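You operate a simulated robot arm through the tools that you are given. There is no shell and no other tool.

The job below is to be done with a simulated robot arm. You get a single attempt, and the scene is never put back.

## Task
Fill the open jar to about its line from the brown tub of beans.
Fine: set the funnel on the jar first, lift it off after; put tub and funnel back. Set down upright: brown tub.

It is judged by the outcome, as a careful person would: the job done as asked, and still so three seconds after it is handed in. It fails if anything else is knocked over, pushed out of place, dropped, spilled or broken.

## Robot
A 7-joint arm with a two-finger parallel gripper, fixed in place. Base frame: the origin is on the floor under the middle of its stand, x ahead of it, y to its left, z up; the work surface is at about z = 0.9. Readings come in m, degrees, newtons and seconds.
With the tool pointing down near the work surface it reaches from about 0.3 to 0.72 m from the base axis. Its first joint turns from -166.0 to 166.0 degrees. Payload 3.43 kg.
The tool frame sits at the grasp point between the pads (the TCP): z along the fingers, y along the line on which they close. The tips reach 0.034 m beyond it. Largest opening 0.128 m; finger width 0.024, thickness 0.012; the body of the gripper, 0.048 by 0.13 m, starts 0.096 m behind the TCP.
Orientation is that of the tool frame in the base frame, as a unit quaternion [x, y, z, w]. With the fingers straight down and closing along the base's y, the tool's x points along the base's -x, its y along +y and its z along -z.

## Interface
- The arm moves only by the tool play_rows. Its argument "commands" is text: rows parted by semicolons, each of 6 numbers parted by spaces: the shift along the tool's x, y, z in units of 30 mm (1.0 is 30 mm), then the turn, a rotation vector about the tool's x, y, z in units of 5 degrees (1.0 is 5 degrees). In form: tx ty tz ax ay az; .... A call has 1 to 20 rows; each row shifts and turns the commanded pose from where the row before left it, along the tool's axes as they then stand. "grip" is the opening, from 0 (shut) to 1 (fully open), set as the call begins (left out, the last holds). A call with a number of a shift or a turn outside -1 to 1 is refused whole. Rows are played at 5 a second. More than 0.05 m and 8.6 degrees between two rows, or a gripper value outside its range, and nothing of the call is played. A pose out of reach is approached as far as the arm can. The call stops where the force on the tool passes 40 N (or 10 N more than at its start, if that is more) or the arm is blocked; 0.2 s more then pass. The fingers move at their own pace (about 0.108 m/s each) and stop on an object; they squeeze with about 23 N. The grip force told is the motor's: it shows also when the fingers shut on nothing. Time passes only in rows, and 0.2 s behind the last, so rows that do not move let the fingers close. The reply holds the time, the measured pose of the TCP, the force on the tool along the base axes, the opening and the grip force, in the units named above and with some noise, with the torque about the TCP (base axes, N m) and any sound that the robot's microphone picked up.
- Cameras (640 x 400 px; columns grow to the right, rows downward): "scene" is fixed at [0.0529, 0.6495, 1.648]; the picture's right is [-0.52, -0.86, 0.00], its down [-0.57, 0.34, -0.75] and it looks along [0.64, -0.39, -0.66] (base axes); focal length 357 px, centre (320, 200). "wrist" rides on the gripper at [0.076, -0.011, -0.16] in the tool frame; the picture's right is [0.15, 0.99, 0.00], its down [-0.88, 0.13, -0.46] and it looks along [-0.45, 0.07, 0.89] (tool axes); focal length 234 px, centre (320, 200). There is no depth. A picture from a camera that has moved, and an enlarged one, comes with that camera's place and axes in the base frame and with its lens.
- snapshot(camera): a new picture of that camera. It takes no simulated time.
- slide_trunk(by): slides the trunk up (or, below 0, down) by that many m; the arm rides with it, the base frame stays. It gives what a move gives, with no picture.
- enlarge(camera, box): a new picture of the part [left, top, right, bottom] of that camera's present view, enlarged. It takes no simulated time.
- hand_in(): hands the job in; it is judged then, once.

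Places have to be worked out from the pictures, the camera data and where the tool is seen. Open the gripper and draw the arm clear of the work before you hand the job in, unless the task says otherwise.

The tools are called after "Emit:" by a JSON object that holds its "fn" and its "kwargs". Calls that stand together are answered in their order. play_rows: Moves the arm, as the interface text tells. Its arguments: {"type":"object","properties":{"commands":{"type":"string"},"grip":{"type":"number"}},"required":["commands"]} The other tools are called the same way: slide_trunk (by) moves the trunk up or down; snapshot (camera) takes a picture; enlarge (camera, box) takes an enlarged picture of a part of a camera's view; hand_in () hands the job in.

At the start:

```text
t: 0.0
tool_pos: [0.4746, 0.0844, 1.2365]
orientation: [0.0, 1.0, 0.001, 0.0]
contact_force: [0.3, -1.2, 0.0]
ft_torque: [-0.03, 0.01, 0.0]
grip_width: 0.128
finger_force: 0.0
trunk travel left (down, up): [-0.25, 0.074]
```

scene: 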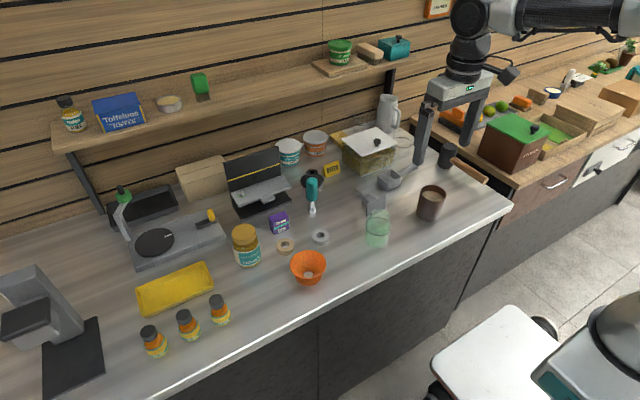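
wrist: 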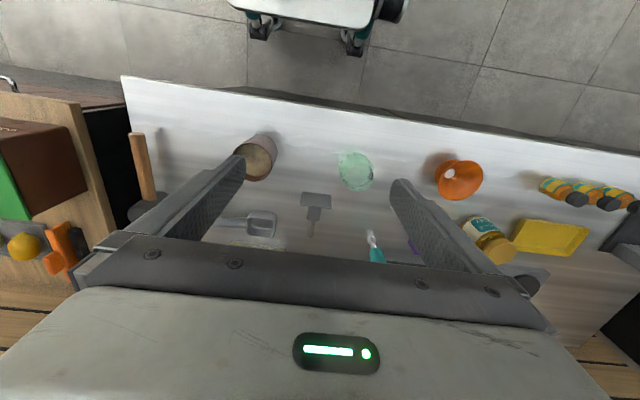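

I start by looking closer at the work area: the brown tub, the green glass jar and the orange funnel.

Emit:
{"fn": "enlarge", "kwargs": {"camera": "scene", "box": [260, 140, 500, 290]}}

Emit:
{"fn": "enlarge", "kwargs": {"camera": "wrist", "box": [200, 110, 520, 270]}}

Emit:
{"fn": "enlarge", "kwargs": {"camera": "scene", "box": [340, 170, 460, 260]}}

```text
2.67 times, centred on (380, 215) of scene
camera zoom: at [0.0529, 0.6495, 1.648], right [-0.52, -0.86, 0.0], down [-0.57, 0.34, -0.75], along [0.64, -0.39, -0.66], focal length 952 px, centre (160, 160)
```

zoom: 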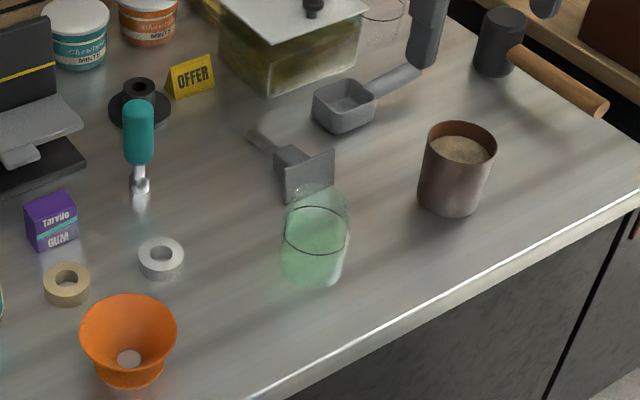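

```text
2.00 times, centred on (360, 190) of wrist
camera zoom: at [0.3988, 0.0735, 1.3966], right [-0.15, 0.99, 0.0], down [0.88, 0.13, 0.46], along [0.45, 0.07, -0.89], focal length 468 px, centre (240, 220)
```

zoom: 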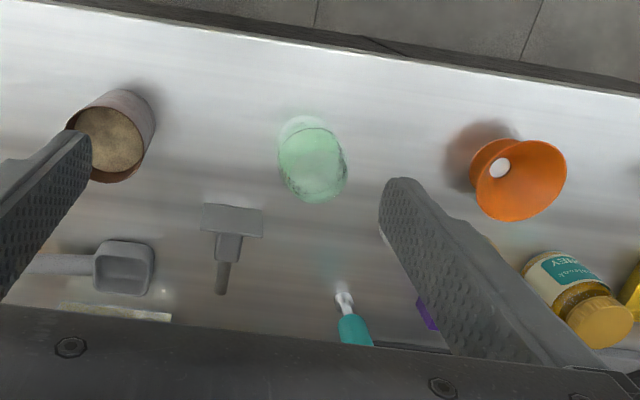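

```text
4.44 times, centred on (400, 215) of scene
camera zoom: at [0.0529, 0.6495, 1.648], right [-0.52, -0.86, 0.0], down [-0.57, 0.34, -0.75], along [0.64, -0.39, -0.66], focal length 1588 px, centre (-36, 133)
```

zoom: 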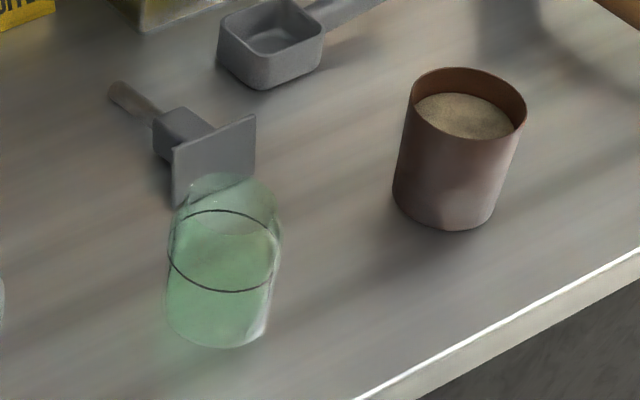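

The beans tub is at about (0.554, -0.044), the jar at about (0.549, 0.157) and the funnel at about (0.53, 0.39). I now move the tool above the funnel, staying high, to see its shape and place better.

Emit:
{"fn": "play_rows", "kwargs": {"commands": "-0.168 0.927 0.353 0 0 0;-0.168 0.927 0.353 0 0 0;-0.168 0.927 0.353 0 0 0;-0.168 0.927 0.353 0 0 0;-0.168 0.927 0.353 0 0 0;-0.168 0.927 0.353 0 0 0;-0.168 0.927 0.353 0 0 0;-0.168 0.927 0.353 0 0 0;-0.168 0.927 0.353 0 0 0;-0.168 0.927 0.353 0 0 0;-0.168 0.927 0.353 0 0 0", "grip": 1}}

Emit:
{"fn": "snapshot", "kwargs": {"camera": "wrist"}}

Emit:
{"fn": "snapshot", "kwargs": {"camera": "scene"}}

```text
t: 2.4
tool_pos: [0.5306, 0.3913, 1.1195]
orientation: [0.0, 1.0, 0.0, 0.0]
contact_force: [0.4, -0.1, 0.4]
ft_torque: [-0.01, 0.0, -0.01]
grip_width: 0.128
finger_force: 0.1
trunk travel left (down, up): [-0.25, 0.074]
```

```text
taken
camera wrist: at [0.4545, 0.38, 1.2799], right [-0.15, 0.99, 0.0], down [0.88, 0.13, 0.46], along [0.45, 0.07, -0.89], focal length 234 px, centre (320, 200)
```

wrist: 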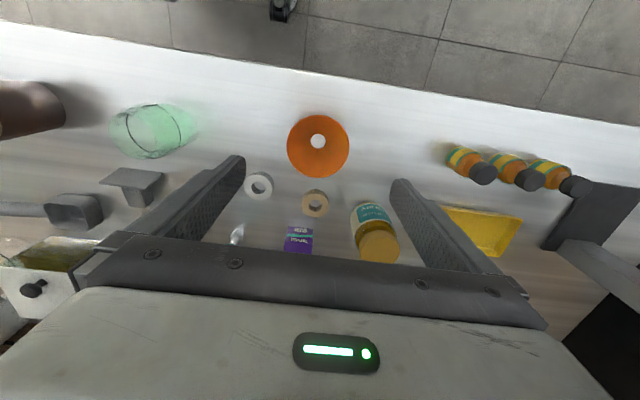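

```text
taken
```

scene: 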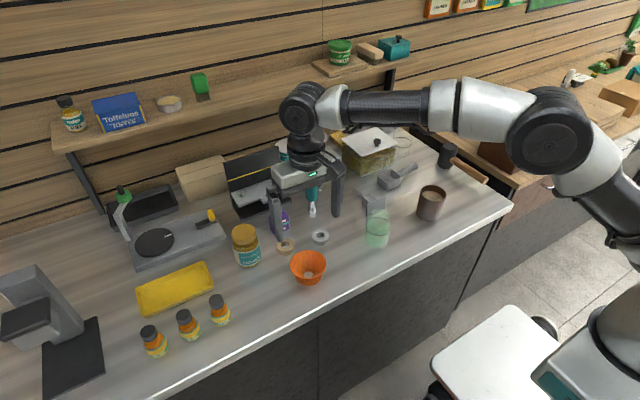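

The funnel is in view, centred at about (0.537, 0.390) with its mouth about 0.05 m above the counter. I enlarge it and the jar to see their profiles.

Emit:
{"fn": "enlarge", "kwargs": {"camera": "scene", "box": [280, 240, 344, 290]}}

Emit:
{"fn": "enlarge", "kwargs": {"camera": "scene", "box": [345, 195, 409, 255]}}

Emit:
{"fn": "enlarge", "kwargs": {"camera": "wrist", "box": [270, 100, 370, 190]}}

Emit:
{"fn": "enlarge", "kwargs": {"camera": "wrist", "box": [0, 70, 210, 200]}}

```text
8.00 times, centred on (312, 265) of scene
camera zoom: at [0.0529, 0.6495, 1.648], right [-0.52, -0.86, 0.0], down [-0.57, 0.34, -0.75], along [0.64, -0.39, -0.66], focal length 2858 px, centre (384, -320)
```

zoom: 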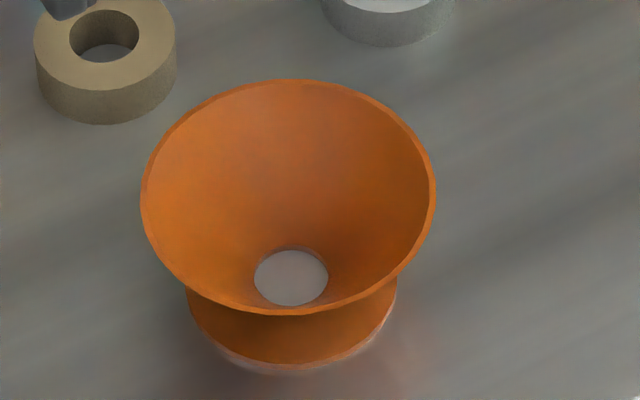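

```text
6.67 times, centred on (377, 225) of scene
camera zoom: at [0.0529, 0.6495, 1.648], right [-0.52, -0.86, 0.0], down [-0.57, 0.34, -0.75], along [0.64, -0.39, -0.66], focal length 2381 px, centre (-60, 33)
```

zoom: 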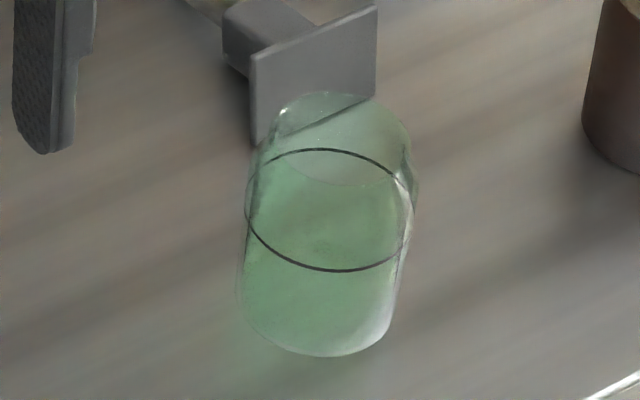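

```text
4.44 times, centred on (320, 145) of wrist
camera zoom: at [0.4545, 0.38, 1.2799], right [-0.15, 0.99, 0.0], down [0.88, 0.13, 0.46], along [0.45, 0.07, -0.89], focal length 1041 px, centre (320, 444)
```

zoom: 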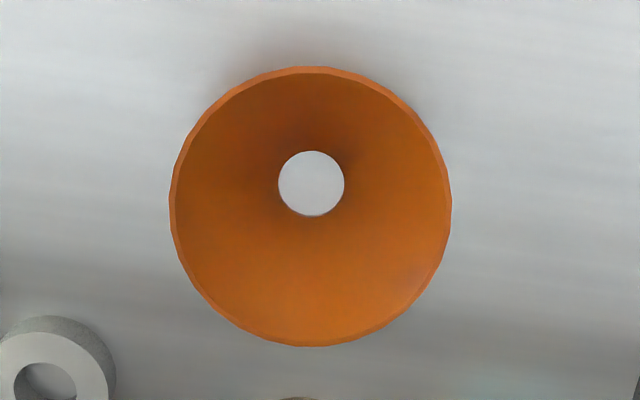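

```text
3.05 times, centred on (105, 135) of wrist
camera zoom: at [0.4545, 0.38, 1.2799], right [-0.15, 0.99, 0.0], down [0.88, 0.13, 0.46], along [0.45, 0.07, -0.89], focal length 714 px, centre (975, 398)
```

zoom: 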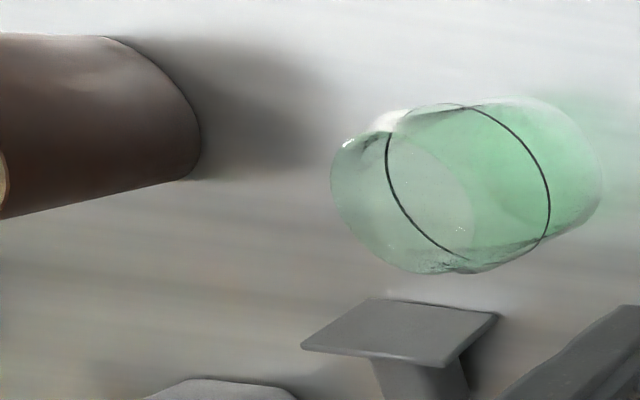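

The jar has a narrower neck and the funnel a skirt of about 0.065 m across. I move above the jar to measure its position and mouth.

Emit:
{"fn": "play_rows", "kwargs": {"commands": "-0.077 -0.976 0 0 0 0;-0.077 -0.976 0 0 0 0;-0.077 -0.976 0 0 0 0;-0.077 -0.976 0 0 0 0;-0.077 -0.976 0 0 0 0;-0.077 -0.976 0 0 0 0;-0.077 -0.976 0 0 0 0;-0.077 -0.976 0 0 0 0"}}

Emit:
{"fn": "enlarge", "kwargs": {"camera": "wrist", "box": [260, 90, 380, 190]}}

Emit:
{"fn": "snapshot", "kwargs": {"camera": "wrist"}}

```text
t: 4.2
tool_pos: [0.5473, 0.1556, 1.1196]
orientation: [0.0, 1.0, 0.001, -0.001]
contact_force: [0.2, -0.9, 0.7]
ft_torque: [-0.04, 0.01, -0.02]
grip_width: 0.1279
finger_force: 0.1
trunk travel left (down, up): [-0.25, 0.074]
```

```text
4.00 times, centred on (320, 140) of wrist
camera zoom: at [0.4726, 0.1447, 1.2801], right [-0.15, 0.99, 0.0], down [0.88, 0.13, 0.46], along [0.45, 0.07, -0.89], focal length 937 px, centre (320, 440)
```

zoom: 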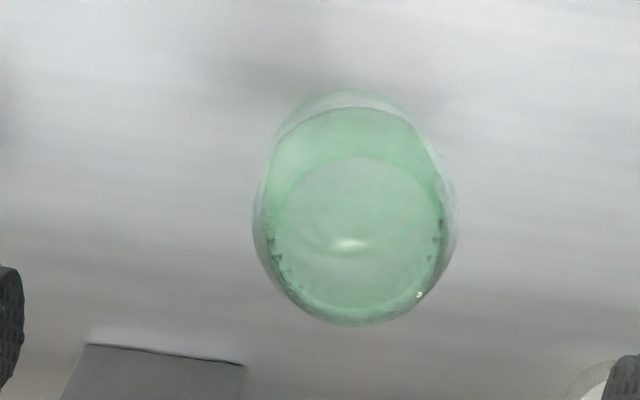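

```text
taken
camera wrist: at [0.4726, 0.1447, 1.2801], right [-0.15, 0.99, 0.0], down [0.88, 0.13, 0.46], along [0.45, 0.07, -0.89], focal length 234 px, centre (320, 200)
```

wrist: 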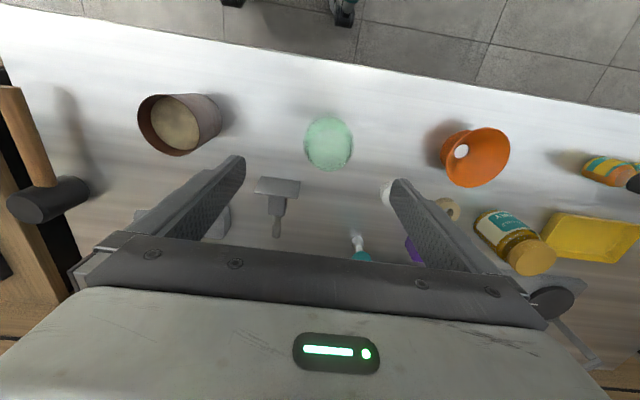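

The jar is at about (0.546, 0.168) with its rim near z 0.997. Before handling anything, I test in free air that the arm can tilt for pouring (fingers swinging forward, about the tool's y).

Emit:
{"fn": "play_rows", "kwargs": {"commands": "0 0 0 0 -1 0;0 0 0 0 -1 0;0 0 0 0 -1 0;0 0 0 0 -1 0;0 0 0 0 -1 0;0 0 0 0 -1 0;0 0 0 0 -1 0;0 0 0 0 -1 0;0 0 0 0 -1 0;0 0 0 0 -1 0;0 0 0 0 -1 0;0 0 0 0 -1 0"}}

Emit:
{"fn": "snapshot", "kwargs": {"camera": "scene"}}

Emit:
{"fn": "snapshot", "kwargs": {"camera": "wrist"}}

```text
t: 6.8
tool_pos: [0.5487, 0.1556, 1.121]
orientation: [0.0, 0.866, 0.001, 0.501]
contact_force: [-0.8, -0.1, 0.7]
ft_torque: [-0.03, -0.01, -0.03]
grip_width: 0.128
finger_force: 0.1
trunk travel left (down, up): [-0.25, 0.074]
```

```text
taken
```

scene: 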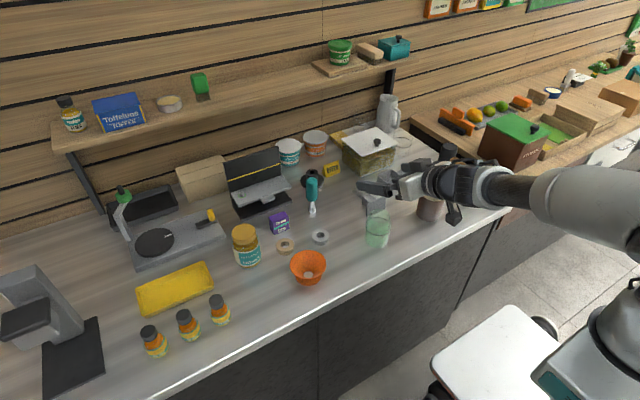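

```text
taken
camera wrist: at [0.372, 0.145, 1.1347], right [-0.07, 0.99, -0.13], down [0.04, 0.13, 0.99], along [1.0, 0.07, -0.05], focal length 234 px, centre (320, 200)
```

wrist: 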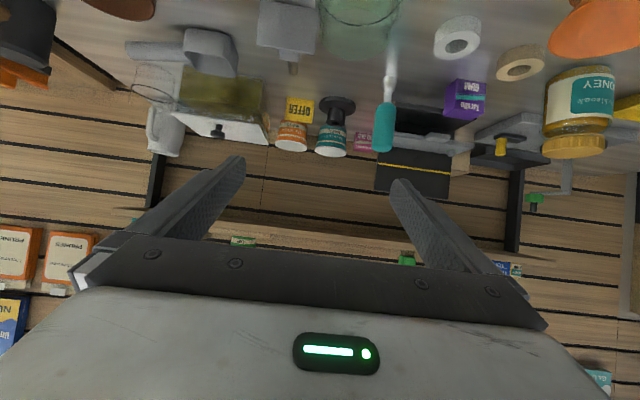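

60 degrees worked cleanly. I continue to 115 degrees to check the full pouring range.

Emit:
{"fn": "play_rows", "kwargs": {"commands": "0 0 0 0 -1 0;0 0 0 0 -1 0;0 0 0 0 -1 0;0 0 0 0 -1 0;0 0 0 0 -1 0;0 0 0 0 -1 0;0 0 0 0 -1 0;0 0 0 0 -1 0;0 0 0 0 -1 0;0 0 0 0 -1 0;0 0 0 0 -1 0"}}

Emit:
{"fn": "snapshot", "kwargs": {"camera": "scene"}}

Emit:
{"fn": "snapshot", "kwargs": {"camera": "wrist"}}

```text
t: 9.2
tool_pos: [0.5487, 0.1563, 1.1189]
orientation: [0.0, 0.537, -0.001, 0.844]
contact_force: [0.0, -0.4, 0.2]
ft_torque: [0.02, 0.0, 0.0]
grip_width: 0.1281
finger_force: 0.1
trunk travel left (down, up): [-0.25, 0.074]
```

```text
taken
```

scene: 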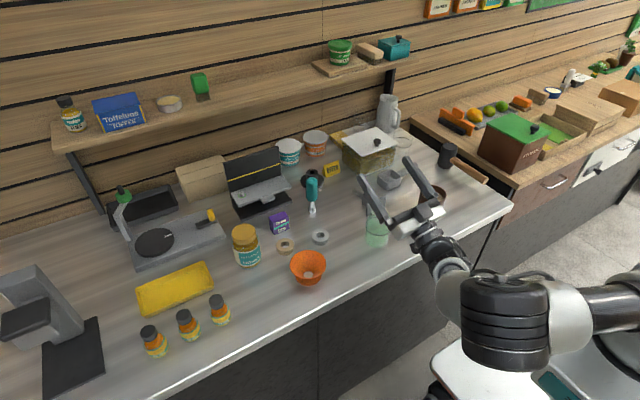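

```text
taken
camera wrist: at [0.4356, 0.1448, 0.9841], right [0.06, 0.99, -0.13], down [-0.79, 0.13, 0.6], along [0.61, 0.07, 0.79], focal length 234 px, centre (320, 200)
```

wrist: 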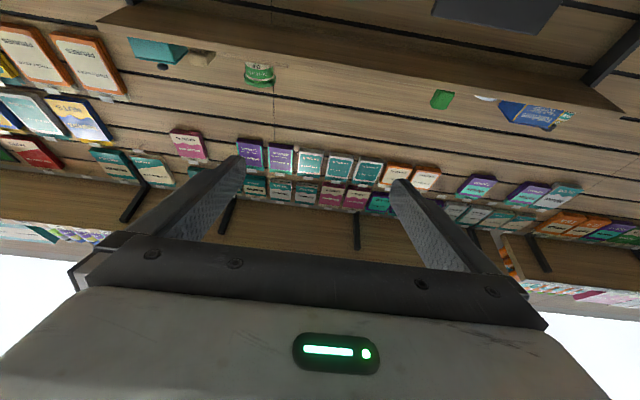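

The arm reaches 115 degrees of tilt without trouble. I now turn back to tool-down.

Emit:
{"fn": "play_rows", "kwargs": {"commands": "0 0 0 0 1 0;0 0 0 0 1 0;0 0 0 0 1 0;0 0 0 0 1 0;0 0 0 0 1 0;0 0 0 0 1 0;0 0 0 0 1 0;0 0 0 0 1 0;0 0 0 0 1 0;0 0 0 0 1 0;0 0 0 0 1 0;0 0 0 0 1 0;0 0 0 0 1 0;0 0 0 0 1 0;0 0 0 0 1 0;0 0 0 0 1 0;0 0 0 0 1 0;0 0 0 0 1 0;0 0 0 0 1 0;0 0 0 0 1 0"}}

Emit:
{"fn": "play_rows", "kwargs": {"commands": "0 0 0 0 1 0;0 0 0 0 1 0;0 0 0 0 1 0;0.16 0.215 -0.75 0 0 0;0.16 0.215 -0.75 0 0 0;0 0 0 0 0 0"}}

Emit:
{"fn": "snapshot", "kwargs": {"camera": "wrist"}}

Emit:
{"fn": "enlarge", "kwargs": {"camera": "wrist", "box": [270, 100, 370, 190]}}

```text
t: 13.4
tool_pos: [0.5473, 0.1555, 1.1199]
orientation: [0.0, 0.992, 0.001, 0.13]
contact_force: [0.0, -0.2, 0.0]
ft_torque: [0.01, 0.02, 0.0]
grip_width: 0.1282
finger_force: 0.2
trunk travel left (down, up): [-0.25, 0.074]
```

```text
t: 14.8
tool_pos: [0.538, 0.1697, 1.1657]
orientation: [-0.001, 1.0, 0.0, 0.0]
contact_force: [-0.6, 0.1, -0.7]
ft_torque: [-0.01, -0.01, 0.01]
grip_width: 0.1281
finger_force: 0.1
trunk travel left (down, up): [-0.25, 0.074]
```

```text
taken
camera wrist: at [0.4628, 0.158, 1.3252], right [-0.15, 0.99, 0.0], down [0.88, 0.13, 0.46], along [0.45, 0.07, -0.89], focal length 234 px, centre (320, 200)
```

wrist: 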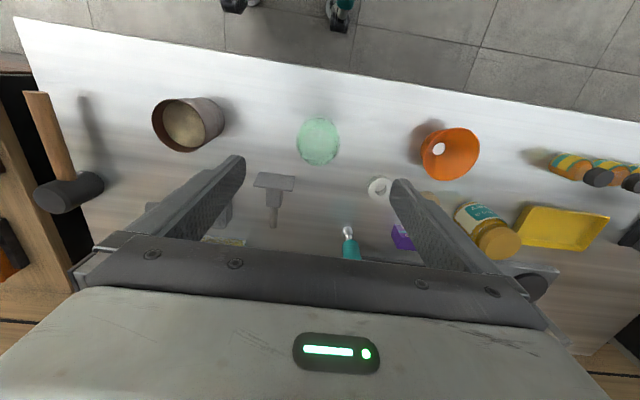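

```text
4.44 times, centred on (320, 145) of wrist
camera zoom: at [0.4628, 0.158, 1.3252], right [-0.15, 0.99, 0.0], down [0.88, 0.13, 0.46], along [0.45, 0.07, -0.89], focal length 1041 px, centre (320, 444)
```

zoom: 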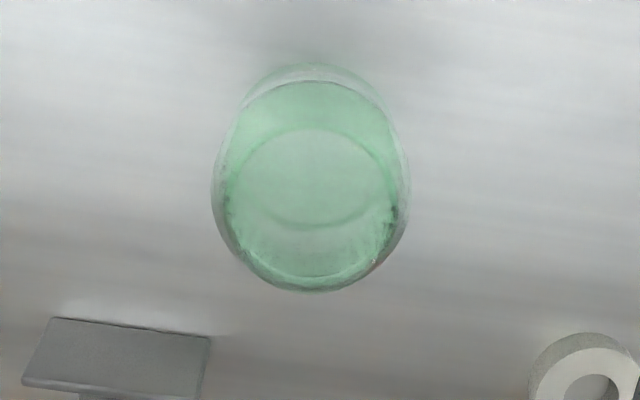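

The jar's mouth sits almost exactly where the funnel's mouth did in the matching view, so the jar axis is about (0.546, 0.169). I now go over the funnel and descend to just above it for a check.

Emit:
{"fn": "play_rows", "kwargs": {"commands": "0.03 0.919 0 0 0 0;0 0.919 0 0 0 0;0 0.919 0 0 0 0;0 0.919 0 0 0 0;0 0.919 0 0 0 0;0 0.919 0 0 0 0;0 0.919 0 0 0 0;0 0.919 0 0 0 0;0 0 0.9 0 0 0;0 0 0.9 0 0 0;0 0 0.9 0 0 0;0 0 0.9 0 0 0;0 0 0.9 0 0 0;0 0 0 0 0 0", "grip": 1}}

Emit:
{"fn": "snapshot", "kwargs": {"camera": "wrist"}}

Emit:
{"fn": "enlarge", "kwargs": {"camera": "scene", "box": [230, 180, 390, 300]}}

```text
t: 17.8
tool_pos: [0.5367, 0.3903, 1.0289]
orientation: [0.0, 1.0, 0.0, 0.0]
contact_force: [-0.5, 0.5, 0.1]
ft_torque: [0.01, -0.02, 0.03]
grip_width: 0.1282
finger_force: 0.0
trunk travel left (down, up): [-0.25, 0.074]
```

```text
taken
camera wrist: at [0.4616, 0.3792, 1.1896], right [-0.15, 0.99, 0.0], down [0.88, 0.13, 0.46], along [0.45, 0.07, -0.89], focal length 234 px, centre (320, 200)
```

wrist: 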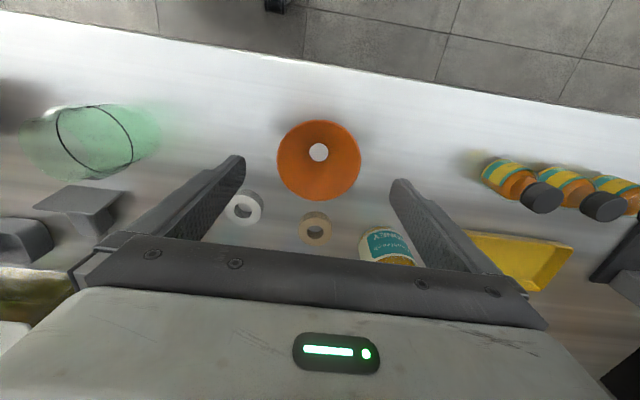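

```text
3.33 times, centred on (310, 240) of scene
camera zoom: at [0.0529, 0.6495, 1.648], right [-0.52, -0.86, 0.0], down [-0.57, 0.34, -0.75], along [0.64, -0.39, -0.66], focal length 1191 px, centre (353, 67)
```

zoom: 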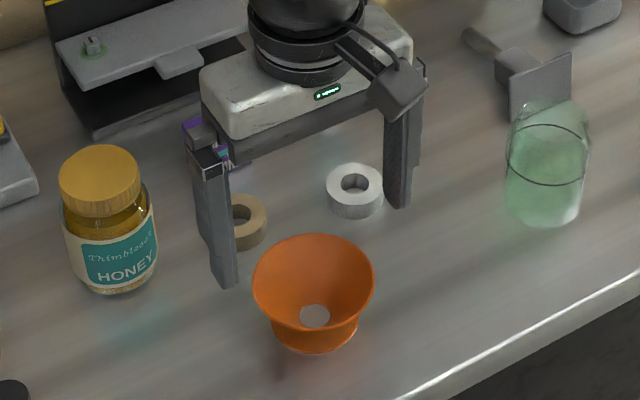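

The gripper is centred over the funnel, fingers clear of the tapes and honey. I lower so the grasp point is at the rim height (z about 0.95), then close.

Emit:
{"fn": "play_rows", "kwargs": {"commands": "0 0 0.9 0 0 0;0 0 0.9 0 0 0;0 0 0.867 0 0 0;0 0 0 0 0 0"}}

Emit:
{"fn": "play_rows", "kwargs": {"commands": "0 0 0 0 0 0;0 0 0 0 0 0;0 0 0 0 0 0;0 0 0 0 0 0", "grip": 0.5}}

Emit:
{"fn": "snapshot", "kwargs": {"camera": "wrist"}}

Emit:
{"fn": "enlarge", "kwargs": {"camera": "scene", "box": [250, 200, 370, 300]}}

```text
t: 18.8
tool_pos: [0.5376, 0.3898, 0.9487]
orientation: [0.0, 1.0, 0.0, 0.0]
contact_force: [0.3, -1.0, 1.0]
ft_torque: [0.01, 0.01, -0.01]
grip_width: 0.128
finger_force: 0.2
trunk travel left (down, up): [-0.25, 0.074]
```

```text
t: 19.8
tool_pos: [0.5368, 0.3897, 0.9482]
orientation: [0.0, 1.0, 0.0, 0.0]
contact_force: [0.2, -0.1, 0.6]
ft_torque: [-0.03, -0.01, -0.03]
grip_width: 0.0887
finger_force: 23.3
trunk travel left (down, up): [-0.25, 0.074]
```

```text
taken
camera wrist: at [0.4619, 0.3784, 1.1095], right [-0.15, 0.99, 0.0], down [0.88, 0.13, 0.46], along [0.45, 0.07, -0.89], focal length 234 px, centre (320, 200)
```

wrist: 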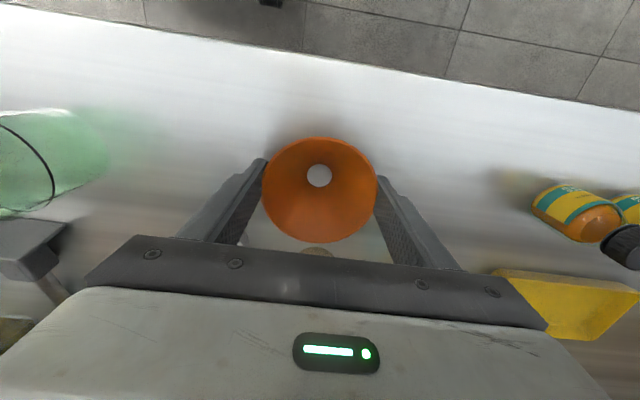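

```text
4.00 times, centred on (310, 250) of scene
camera zoom: at [0.0529, 0.6495, 1.648], right [-0.52, -0.86, 0.0], down [-0.57, 0.34, -0.75], along [0.64, -0.39, -0.66], focal length 1429 px, centre (360, 0)
```

zoom: 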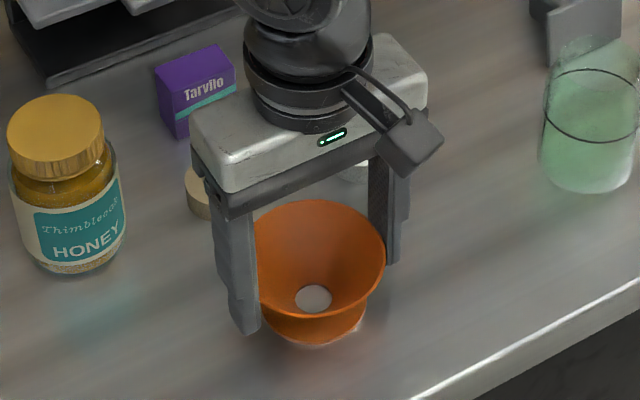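

The fingers hold the rim (0.0887 m). I lift straight up and look at the funnel's underside profile.

Emit:
{"fn": "play_rows", "kwargs": {"commands": "0 0 -0.5 0 0 0;0 0 -0.9 0 0 0;0 0 -0.9 0 0 0;0 0 -0.9 0 0 0;0 0 -0.9 0 0 0;0 0 -0.9 0 0 0;0 0 -0.9 0 0 0;0 0 -0.9 0 0 0;0 0 -0.9 0 0 0;0 0 -0.9 0 0 0;0 0 -0.9 0 0 0;0 0 -0.4 0 0 0;0 0 0 0 0 0;0 0 0 0 0 0"}}

Emit:
{"fn": "snapshot", "kwargs": {"camera": "scene"}}

Emit:
{"fn": "snapshot", "kwargs": {"camera": "wrist"}}

```text
t: 22.8
tool_pos: [0.531, 0.3871, 1.2452]
orientation: [-0.001, 1.0, 0.0, 0.0]
contact_force: [-0.4, -0.4, 0.0]
ft_torque: [0.02, -0.02, 0.01]
grip_width: 0.0884
finger_force: 23.3
out of reach, approached as far as the arm can: row 12
trunk travel left (down, up): [-0.25, 0.074]
```

```text
taken
```

scene: 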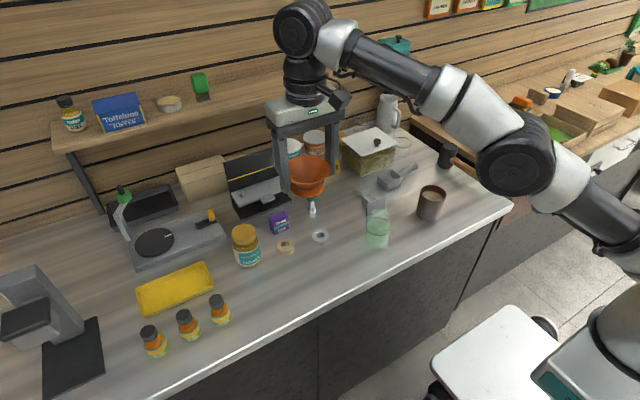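

```text
taken
camera wrist: at [0.4558, 0.3772, 1.4056], right [-0.15, 0.99, 0.0], down [0.88, 0.13, 0.46], along [0.45, 0.07, -0.89], focal length 234 px, centre (320, 200)
```

wrist: 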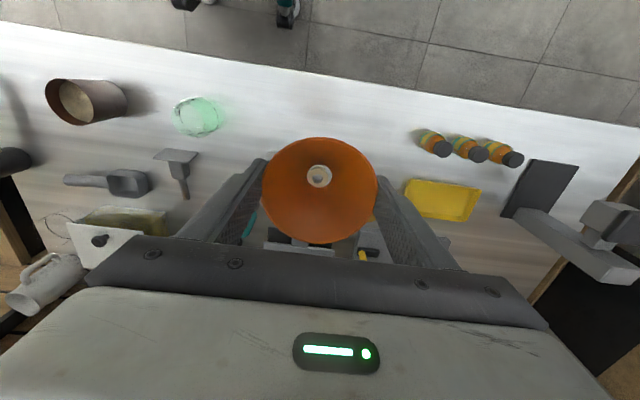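

The funnel is held and the reach limit was touched at the top. I enlarge the funnel to see its lower profile.

Emit:
{"fn": "enlarge", "kwargs": {"camera": "scene", "box": [270, 140, 350, 210]}}

Emit:
{"fn": "enlarge", "kwargs": {"camera": "wrist", "box": [250, 120, 390, 250]}}

```text
5.71 times, centred on (310, 175) of scene
camera zoom: at [0.0529, 0.6495, 1.648], right [-0.52, -0.86, 0.0], down [-0.57, 0.34, -0.75], along [0.64, -0.39, -0.66], focal length 2041 px, centre (377, 343)
```

zoom: 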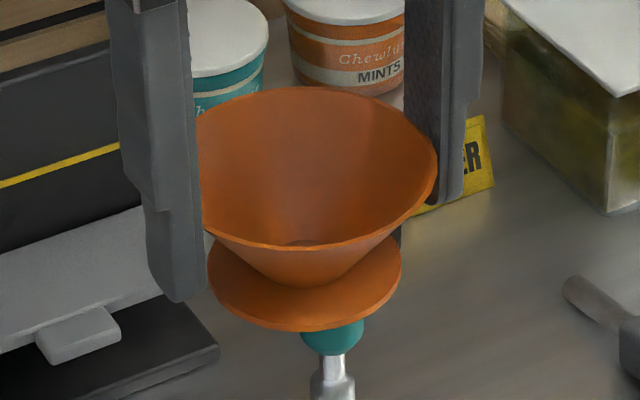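

```text
3.08 times, centred on (320, 185) of wrist
camera zoom: at [0.4558, 0.3772, 1.4056], right [-0.15, 0.99, 0.0], down [0.88, 0.13, 0.46], along [0.45, 0.07, -0.89], focal length 720 px, centre (320, 246)
```

zoom: 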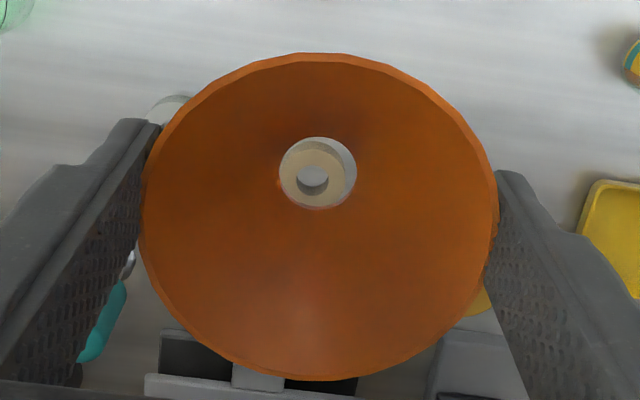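

The funnel is a cone with a flat flange about 0.07 m across at its foot, which will rest on the jar's rim. I come down a bit and carry it over the jar, keeping it well above.

Emit:
{"fn": "play_rows", "kwargs": {"commands": "0 0 0.8 0 0 0;0 0 0.8 0 0 0;0 0 0.8 0 0 0;0 0 0.8 0 0 0;-0.033 -0.6 0 0 0 0;-0.033 -0.9 0 0 0 0;-0.033 -0.9 0 0 0 0;-0.033 -0.9 0 0 0 0;-0.033 -0.9 0 0 0 0;-0.033 -0.9 0 0 0 0;-0.033 -0.9 0 0 0 0;-0.033 -0.9 0 0 0 0;0 -0.443 0 0 0 0;0 0 0 0 0 0;0 0 0 0 0 0"}}

Emit:
{"fn": "snapshot", "kwargs": {"camera": "wrist"}}

Emit:
{"fn": "enlarge", "kwargs": {"camera": "scene", "box": [320, 150, 440, 260]}}

```text
t: 26.0
tool_pos: [0.5386, 0.1674, 1.15]
orientation: [0.001, 1.0, 0.0, 0.001]
contact_force: [-0.3, -0.2, -0.7]
ft_torque: [0.0, -0.01, 0.02]
grip_width: 0.0883
finger_force: 23.0
trunk travel left (down, up): [-0.25, 0.074]
```

```text
taken
camera wrist: at [0.4637, 0.1568, 1.3103], right [-0.15, 0.99, 0.0], down [0.88, 0.13, 0.46], along [0.45, 0.07, -0.89], focal length 234 px, centre (320, 200)
```

wrist: 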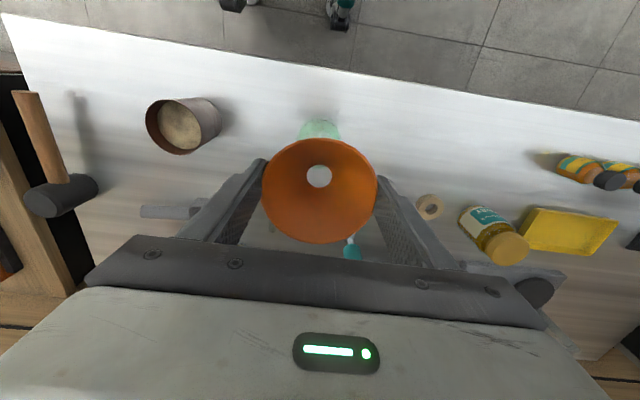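

```text
3.64 times, centred on (380, 205) of scene
camera zoom: at [0.0529, 0.6495, 1.648], right [-0.52, -0.86, 0.0], down [-0.57, 0.34, -0.75], along [0.64, -0.39, -0.66], focal length 1299 px, centre (102, 182)
```

zoom: 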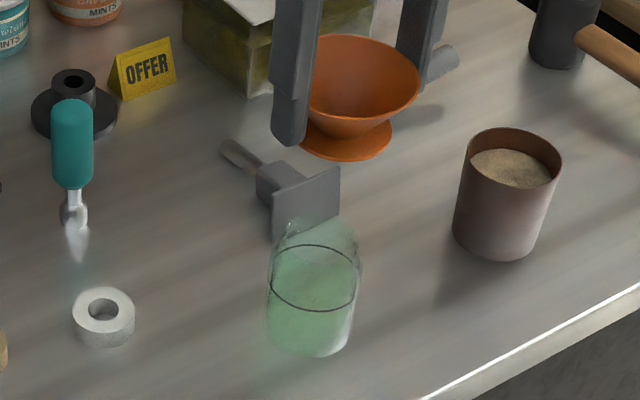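

The arm's commanded pose had been clipped at the top, so the tool is 7 mm short in x and 2 mm in y. I correct that and lower to about 2 cm above the rim for an alignment check.

Emit:
{"fn": "play_rows", "kwargs": {"commands": "-0.233 0.073 0 0 0 0;0 0 0.7 0 0 0;0 0 0.7 0 0 0;0 0 0.7 0 0 0;0 0 0.7 0 0 0;0 0 0 0 0 0;0 0 0 0 0 0"}}

Emit:
{"fn": "enlarge", "kwargs": {"camera": "scene", "box": [335, 180, 415, 255]}}

Emit:
{"fn": "enlarge", "kwargs": {"camera": "wrist", "box": [250, 110, 390, 250]}}

```text
t: 27.6
tool_pos: [0.5471, 0.1694, 1.065]
orientation: [0.0, 1.0, 0.0, 0.0]
contact_force: [-0.2, 1.0, -0.4]
ft_torque: [-0.03, -0.01, 0.0]
grip_width: 0.0883
finger_force: 22.6
trunk travel left (down, up): [-0.25, 0.074]
```

```text
5.33 times, centred on (375, 218) of scene
camera zoom: at [0.0529, 0.6495, 1.648], right [-0.52, -0.86, 0.0], down [-0.57, 0.34, -0.75], along [0.64, -0.39, -0.66], focal length 1905 px, centre (27, 107)
```

zoom: 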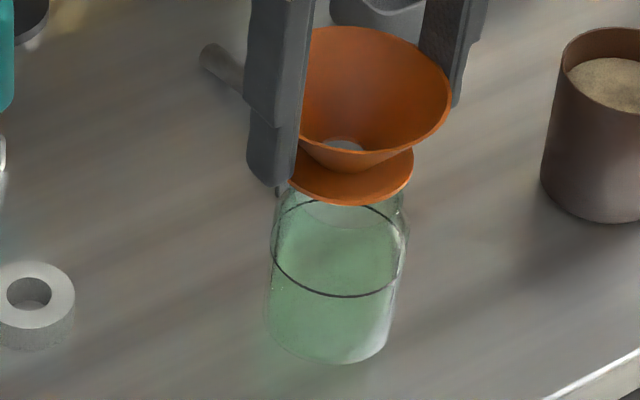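

```text
2.86 times, centred on (320, 180) of wrist
camera zoom: at [0.4709, 0.1584, 1.2257], right [-0.15, 0.99, 0.0], down [0.88, 0.13, 0.46], along [0.45, 0.07, -0.89], focal length 669 px, centre (320, 257)
```

zoom: 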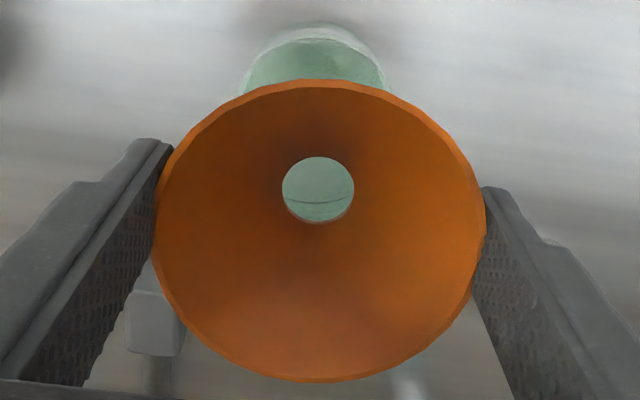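

The funnel hangs level about 2 cm above the rim and the jar's line is visible through its hole. I nudge 1 mm in -x and -y and creep down watching the force.

Emit:
{"fn": "play_rows", "kwargs": {"commands": "0.033 -0.04 0 0 0 0;0 0 0.2 0 0 0;0 0 0.15 0 0 0;0 0 0.1 0 0 0;0 0 0 0 0 0"}}

Emit:
{"fn": "play_rows", "kwargs": {"commands": "0 0 0.05 0 0 0;0 0 0 0 0 0"}}

Emit:
{"fn": "play_rows", "kwargs": {"commands": "0 0 0.05 0 0 0;0 0 0 0 0 0"}}

Emit:
{"fn": "play_rows", "kwargs": {"commands": "0 0 0.05 0 0 0;0 0 0 0 0 0"}}

Emit:
{"fn": "enlarge", "kwargs": {"camera": "scene", "box": [335, 180, 415, 255]}}

```text
t: 28.8
tool_pos: [0.5448, 0.1682, 1.0529]
orientation: [0.001, 1.0, 0.0, 0.0]
contact_force: [0.2, -0.8, -0.9]
ft_torque: [0.01, 0.0, 0.04]
grip_width: 0.0885
finger_force: 22.9
trunk travel left (down, up): [-0.25, 0.074]
```

```text
t: 29.4
tool_pos: [0.5452, 0.1675, 1.0516]
orientation: [0.0, 1.0, 0.0, 0.0]
contact_force: [-0.3, 0.4, 0.4]
ft_torque: [-0.01, -0.03, -0.04]
grip_width: 0.0883
finger_force: 23.4
trunk travel left (down, up): [-0.25, 0.074]
```

```text
t: 30.0
tool_pos: [0.5441, 0.17, 1.0492]
orientation: [0.0, 1.0, 0.0, -0.001]
contact_force: [-0.9, -0.3, -0.7]
ft_torque: [-0.02, 0.0, 0.06]
grip_width: 0.088
finger_force: 22.6
trunk travel left (down, up): [-0.25, 0.074]
```

```text
t: 30.6
tool_pos: [0.5454, 0.168, 1.0484]
orientation: [0.0, 1.0, 0.0, 0.0]
contact_force: [1.0, 1.0, -0.1]
ft_torque: [0.0, -0.02, 0.03]
grip_width: 0.0881
finger_force: 23.3
trunk travel left (down, up): [-0.25, 0.074]
```

```text
5.33 times, centred on (375, 218) of scene
camera zoom: at [0.0529, 0.6495, 1.648], right [-0.52, -0.86, 0.0], down [-0.57, 0.34, -0.75], along [0.64, -0.39, -0.66], focal length 1905 px, centre (27, 107)
```

zoom: 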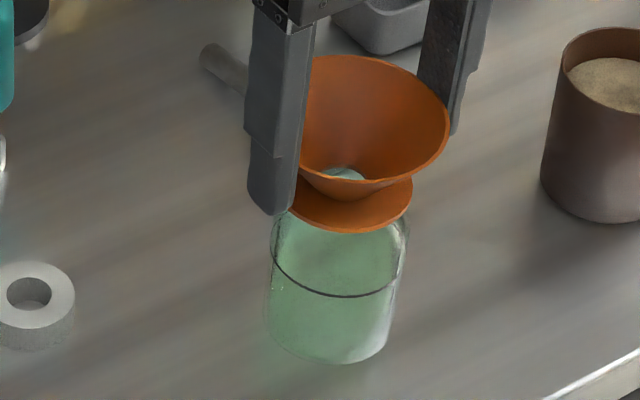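

No contact yet at 1.048; the flange is just above the rim. I continue down in 1.5 mm steps watching the vertical force.

Emit:
{"fn": "play_rows", "kwargs": {"commands": "0 0 0.05 0 0 0;0 0 0 0 0 0"}}

Emit:
{"fn": "play_rows", "kwargs": {"commands": "0 0 0.05 0 0 0;0 0 0 0 0 0"}}

Emit:
{"fn": "play_rows", "kwargs": {"commands": "0 0 0.05 0 0 0;0 0 0 0 0 0"}}

Emit:
{"fn": "enlarge", "kwargs": {"camera": "scene", "box": [335, 180, 415, 255]}}

```text
t: 31.2
tool_pos: [0.5451, 0.1689, 1.0456]
orientation: [0.0, 1.0, 0.0, 0.0]
contact_force: [-0.2, 0.6, -0.6]
ft_torque: [0.04, 0.0, -0.02]
grip_width: 0.0882
finger_force: 22.6
trunk travel left (down, up): [-0.25, 0.074]
```

```text
t: 31.8
tool_pos: [0.5454, 0.1684, 1.0451]
orientation: [0.0, 1.0, 0.0, 0.0]
contact_force: [0.9, 0.0, 0.0]
ft_torque: [-0.02, 0.03, -0.01]
grip_width: 0.0884
finger_force: 22.9
trunk travel left (down, up): [-0.25, 0.074]
```

```text
t: 32.4
tool_pos: [0.5451, 0.1696, 1.0443]
orientation: [0.0, 1.0, 0.0, 0.001]
contact_force: [0.3, -0.6, 5.7]
ft_torque: [-0.03, 0.02, 0.03]
grip_width: 0.0883
finger_force: 22.9
trunk travel left (down, up): [-0.25, 0.074]
```

```text
5.33 times, centred on (375, 218) of scene
camera zoom: at [0.0529, 0.6495, 1.648], right [-0.52, -0.86, 0.0], down [-0.57, 0.34, -0.75], along [0.64, -0.39, -0.66], focal length 1905 px, centre (27, 107)
```

zoom: 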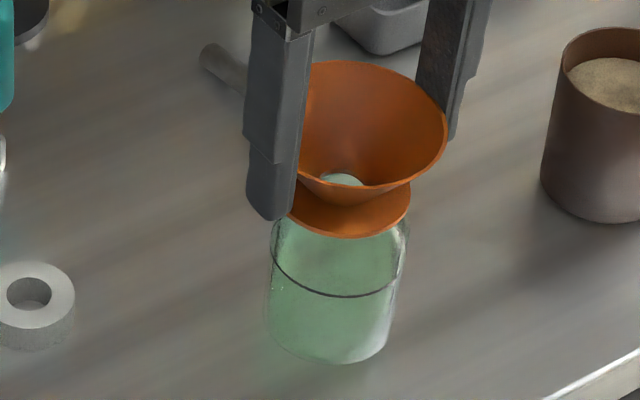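

The flange met the rim with about 6 N at z 1.043. I ease off slightly and open the fingers.

Emit:
{"fn": "play_rows", "kwargs": {"commands": "0 0 -0.02 0 0 0;0 0 0 0 0 0"}}

Emit:
{"fn": "play_rows", "kwargs": {"commands": "0 0 0 0 0 0;0 0 0 0 0 0;0 0 0 0 0 0;0 0 0 0 0 0", "grip": 1}}

Emit:
{"fn": "enlarge", "kwargs": {"camera": "scene", "box": [335, 180, 415, 255]}}

Emit:
{"fn": "enlarge", "kwargs": {"camera": "wrist", "box": [250, 110, 390, 250]}}

```text
t: 33.0
tool_pos: [0.5446, 0.168, 1.0445]
orientation: [0.0, 1.0, 0.0, -0.001]
contact_force: [1.2, 0.7, 3.5]
ft_torque: [-0.03, -0.06, 0.02]
grip_width: 0.0883
finger_force: 22.5
trunk travel left (down, up): [-0.25, 0.074]
```

```text
t: 34.0
tool_pos: [0.5448, 0.1683, 1.0441]
orientation: [0.0, 1.0, 0.0, 0.0]
contact_force: [-0.9, -0.1, 0.3]
ft_torque: [-0.01, -0.01, -0.05]
grip_width: 0.1278
finger_force: 0.0
trunk travel left (down, up): [-0.25, 0.074]
```

```text
5.33 times, centred on (375, 218) of scene
camera zoom: at [0.0529, 0.6495, 1.648], right [-0.52, -0.86, 0.0], down [-0.57, 0.34, -0.75], along [0.64, -0.39, -0.66], focal length 1905 px, centre (27, 107)
```

zoom: 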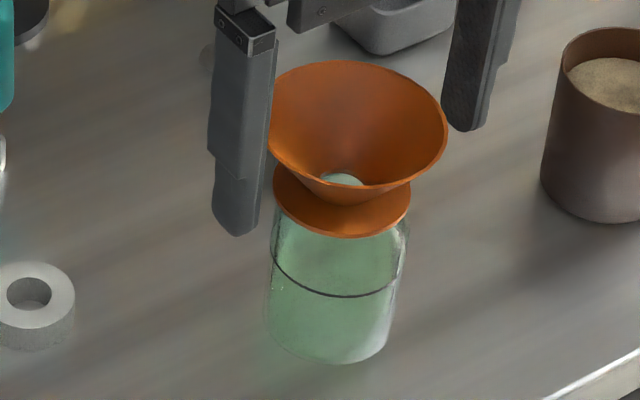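

```text
2.86 times, centred on (320, 180) of wrist
camera zoom: at [0.4695, 0.1575, 1.2041], right [-0.15, 0.99, 0.0], down [0.88, 0.13, 0.46], along [0.45, 0.07, -0.89], focal length 669 px, centre (320, 257)
```

zoom: 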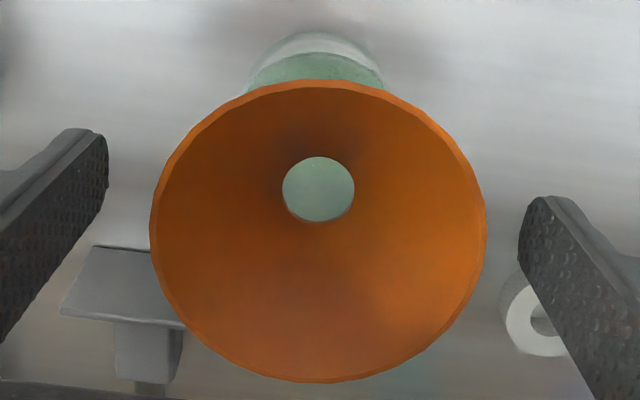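

The funnel stands level and centred on the jar. I lift straight up, then go over the tub to look at it.

Emit:
{"fn": "play_rows", "kwargs": {"commands": "0 0 -0.5 0 0 0;0 0 -0.9 0 0 0;0 0 -0.9 0 0 0;0 0 -0.9 0 0 0;0 0 -0.467 0 0 0;-0.043 -0.966 0 0 0 0;-0.043 -0.966 0 0 0 0;-0.043 -0.966 0 0 0 0;-0.043 -0.966 0 0 0 0;-0.043 -0.966 0 0 0 0;-0.043 -0.966 0 0 0 0;-0.043 -0.966 0 0 0 0;0 0 0 0 0 0"}}

Emit:
{"fn": "snapshot", "kwargs": {"camera": "wrist"}}

Emit:
{"fn": "enlarge", "kwargs": {"camera": "wrist", "box": [260, 90, 380, 190]}}

Emit:
{"fn": "snapshot", "kwargs": {"camera": "scene"}}

```text
t: 36.8
tool_pos: [0.5557, -0.0356, 1.1536]
orientation: [0.0, 1.0, 0.001, 0.0]
contact_force: [0.8, 0.1, -0.9]
ft_torque: [-0.01, -0.01, 0.03]
grip_width: 0.1276
finger_force: 0.0
trunk travel left (down, up): [-0.25, 0.074]
```

```text
taken
camera wrist: at [0.4796, -0.0466, 1.3143], right [-0.15, 0.99, 0.0], down [0.88, 0.13, 0.46], along [0.45, 0.07, -0.89], focal length 234 px, centre (320, 200)
```

wrist: 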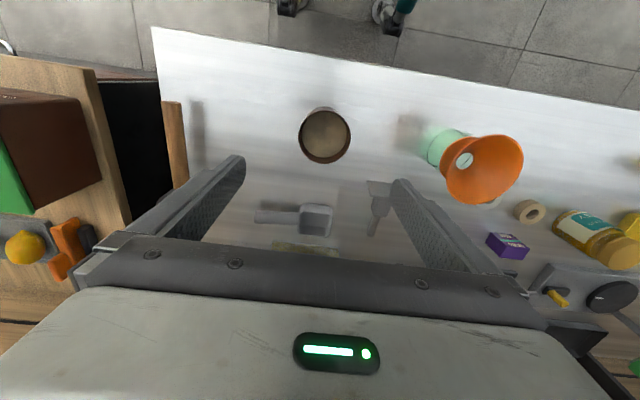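

```text
4.00 times, centred on (320, 140) of wrist
camera zoom: at [0.4796, -0.0466, 1.3143], right [-0.15, 0.99, 0.0], down [0.88, 0.13, 0.46], along [0.45, 0.07, -0.89], focal length 937 px, centre (320, 440)
```

zoom: 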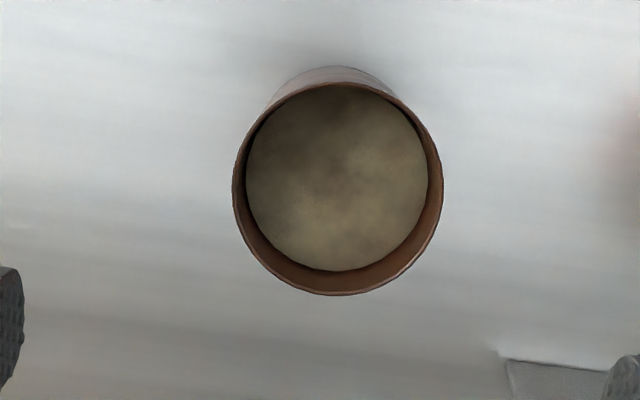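

```text
taken
```

scene: 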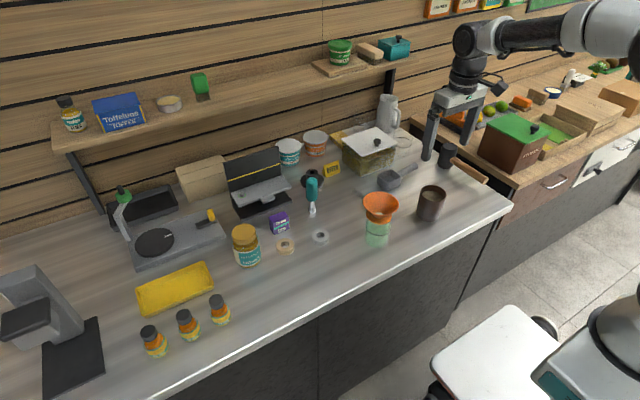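

The tub is centred at about (0.549, -0.030) with its rim near z 0.985 and the beans about 2.5 cm below the rim. I centre over it and descend with open fingers to just above the rim to verify.

Emit:
{"fn": "play_rows", "kwargs": {"commands": "0.147 0.187 0 0 0 0;0 0 0.9 0 0 0;0 0 0.9 0 0 0;0 0 0.9 0 0 0;0 0 0.9 0 0 0;0 0 0 0 0 0", "grip": 1}}

Emit:
{"fn": "enlarge", "kwargs": {"camera": "wrist", "box": [220, 90, 420, 250]}}

Emit:
{"fn": "enlarge", "kwargs": {"camera": "scene", "box": [370, 140, 490, 240]}}

```text
t: 38.2
tool_pos: [0.5497, -0.0292, 1.0456]
orientation: [-0.001, 1.0, 0.0, -0.001]
contact_force: [-0.3, -0.3, -0.2]
ft_torque: [0.03, 0.01, -0.03]
grip_width: 0.1279
finger_force: 0.0
trunk travel left (down, up): [-0.25, 0.074]
```

```text
2.50 times, centred on (320, 170) of wrist
camera zoom: at [0.4748, -0.0398, 1.2057], right [-0.15, 0.99, 0.0], down [0.88, 0.13, 0.46], along [0.45, 0.07, -0.89], focal length 585 px, centre (320, 275)
```

zoom: 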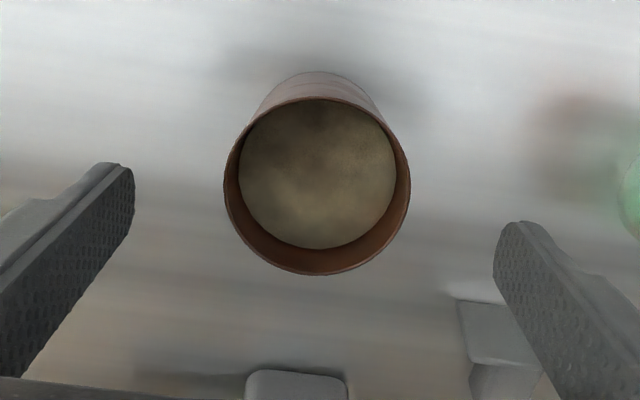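

```text
4.00 times, centred on (430, 190) of scene
camera zoom: at [0.0529, 0.6495, 1.648], right [-0.52, -0.86, 0.0], down [-0.57, 0.34, -0.75], along [0.64, -0.39, -0.66], focal length 1429 px, centre (-120, 240)
```

zoom: 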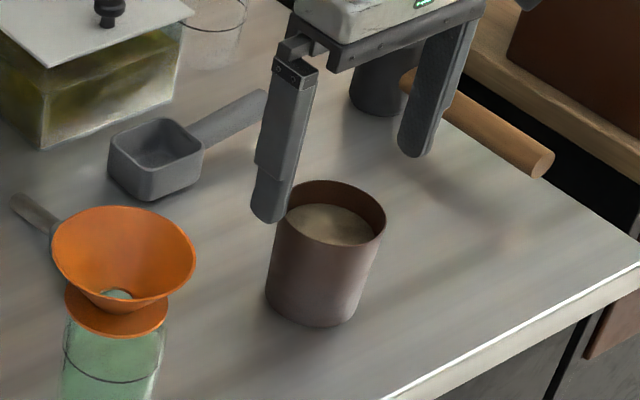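

The tub is centred between the fingers within a millimetre. I descend to z 0.943 and close on it.

Emit:
{"fn": "play_rows", "kwargs": {"commands": "0.04 -0.02 0.9 0 0 0;0 0 0.9 0 0 0;0 0 0.9 0 0 0;0 0 0.72 0 0 0;0 0 0 0 0 0"}}

Emit:
{"fn": "play_rows", "kwargs": {"commands": "0 0 0 0 0 0;0 0 0 0 0 0;0 0 0 0 0 0;0 0 0 0 0 0;0 0 0 0 0 0", "grip": 0.3}}

Emit:
{"fn": "snapshot", "kwargs": {"camera": "wrist"}}

Emit:
{"fn": "enlarge", "kwargs": {"camera": "scene", "box": [370, 140, 490, 240]}}

```text
t: 39.4
tool_pos: [0.5487, -0.029, 0.942]
orientation: [0.0, 1.0, 0.0, 0.001]
contact_force: [-0.6, 0.0, 0.5]
ft_torque: [-0.01, 0.02, 0.05]
grip_width: 0.1279
finger_force: 0.1
trunk travel left (down, up): [-0.25, 0.074]
```

```text
t: 40.6
tool_pos: [0.5488, -0.0291, 0.9445]
orientation: [0.0, 1.0, -0.001, 0.0]
contact_force: [-0.2, -1.2, 0.3]
ft_torque: [0.02, 0.0, 0.0]
grip_width: 0.0719
finger_force: 22.8
trunk travel left (down, up): [-0.25, 0.074]
```

```text
taken
camera wrist: at [0.4729, -0.04, 1.1033], right [-0.15, 0.99, 0.0], down [0.88, 0.13, 0.46], along [0.45, 0.07, -0.89], focal length 234 px, centre (320, 200)
```

wrist: 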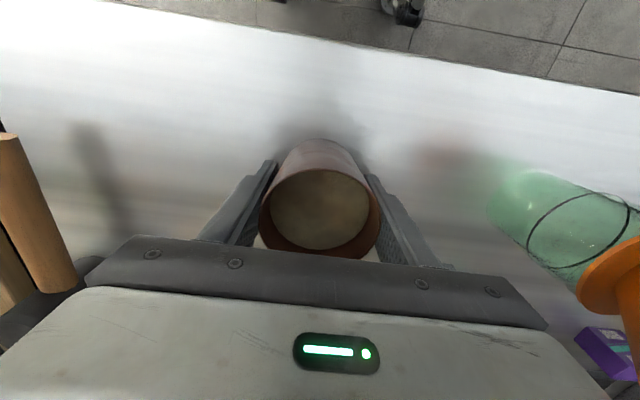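

```text
4.00 times, centred on (430, 190) of scene
camera zoom: at [0.0529, 0.6495, 1.648], right [-0.52, -0.86, 0.0], down [-0.57, 0.34, -0.75], along [0.64, -0.39, -0.66], focal length 1429 px, centre (-120, 240)
```

zoom: 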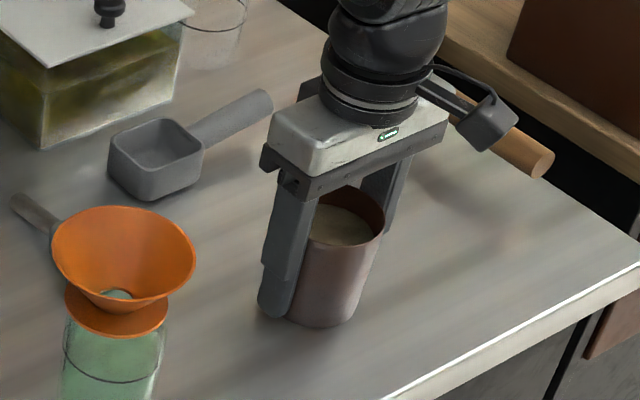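

The tub is gripped at 0.072 m. I lift it slowly and read its weight.

Emit:
{"fn": "play_rows", "kwargs": {"commands": "0 0 -0.1 0 0 0;0 0 -0.2 0 0 0;0 0 -0.4 0 0 0;0 0 -0.3 0 0 0;0 0 0 0 0 0;0 0 0 0 0 0"}}

Emit:
{"fn": "enlarge", "kwargs": {"camera": "scene", "box": [370, 140, 490, 240]}}

Emit:
{"fn": "snapshot", "kwargs": {"camera": "wrist"}}

```text
t: 42.0
tool_pos: [0.5491, -0.029, 0.9748]
orientation: [0.0, 1.0, 0.0, 0.0]
contact_force: [-0.3, -0.3, -2.6]
ft_torque: [0.02, 0.02, -0.01]
grip_width: 0.0717
finger_force: 22.9
trunk travel left (down, up): [-0.25, 0.074]
```

```text
4.00 times, centred on (430, 190) of scene
camera zoom: at [0.0529, 0.6495, 1.648], right [-0.52, -0.86, 0.0], down [-0.57, 0.34, -0.75], along [0.64, -0.39, -0.66], focal length 1429 px, centre (-120, 240)
```

zoom: 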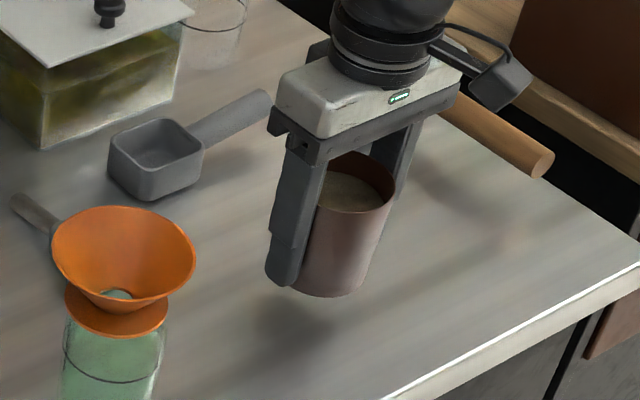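

```text
taken
camera wrist: at [0.4734, -0.0403, 1.1339], right [-0.15, 0.99, 0.0], down [0.88, 0.13, 0.46], along [0.45, 0.07, -0.89], focal length 234 px, centre (320, 200)
```

wrist: 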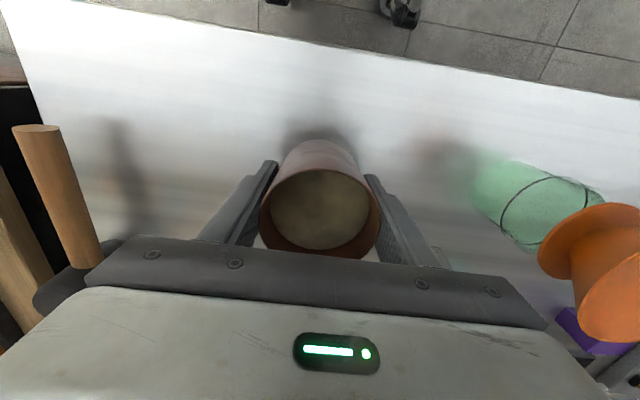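

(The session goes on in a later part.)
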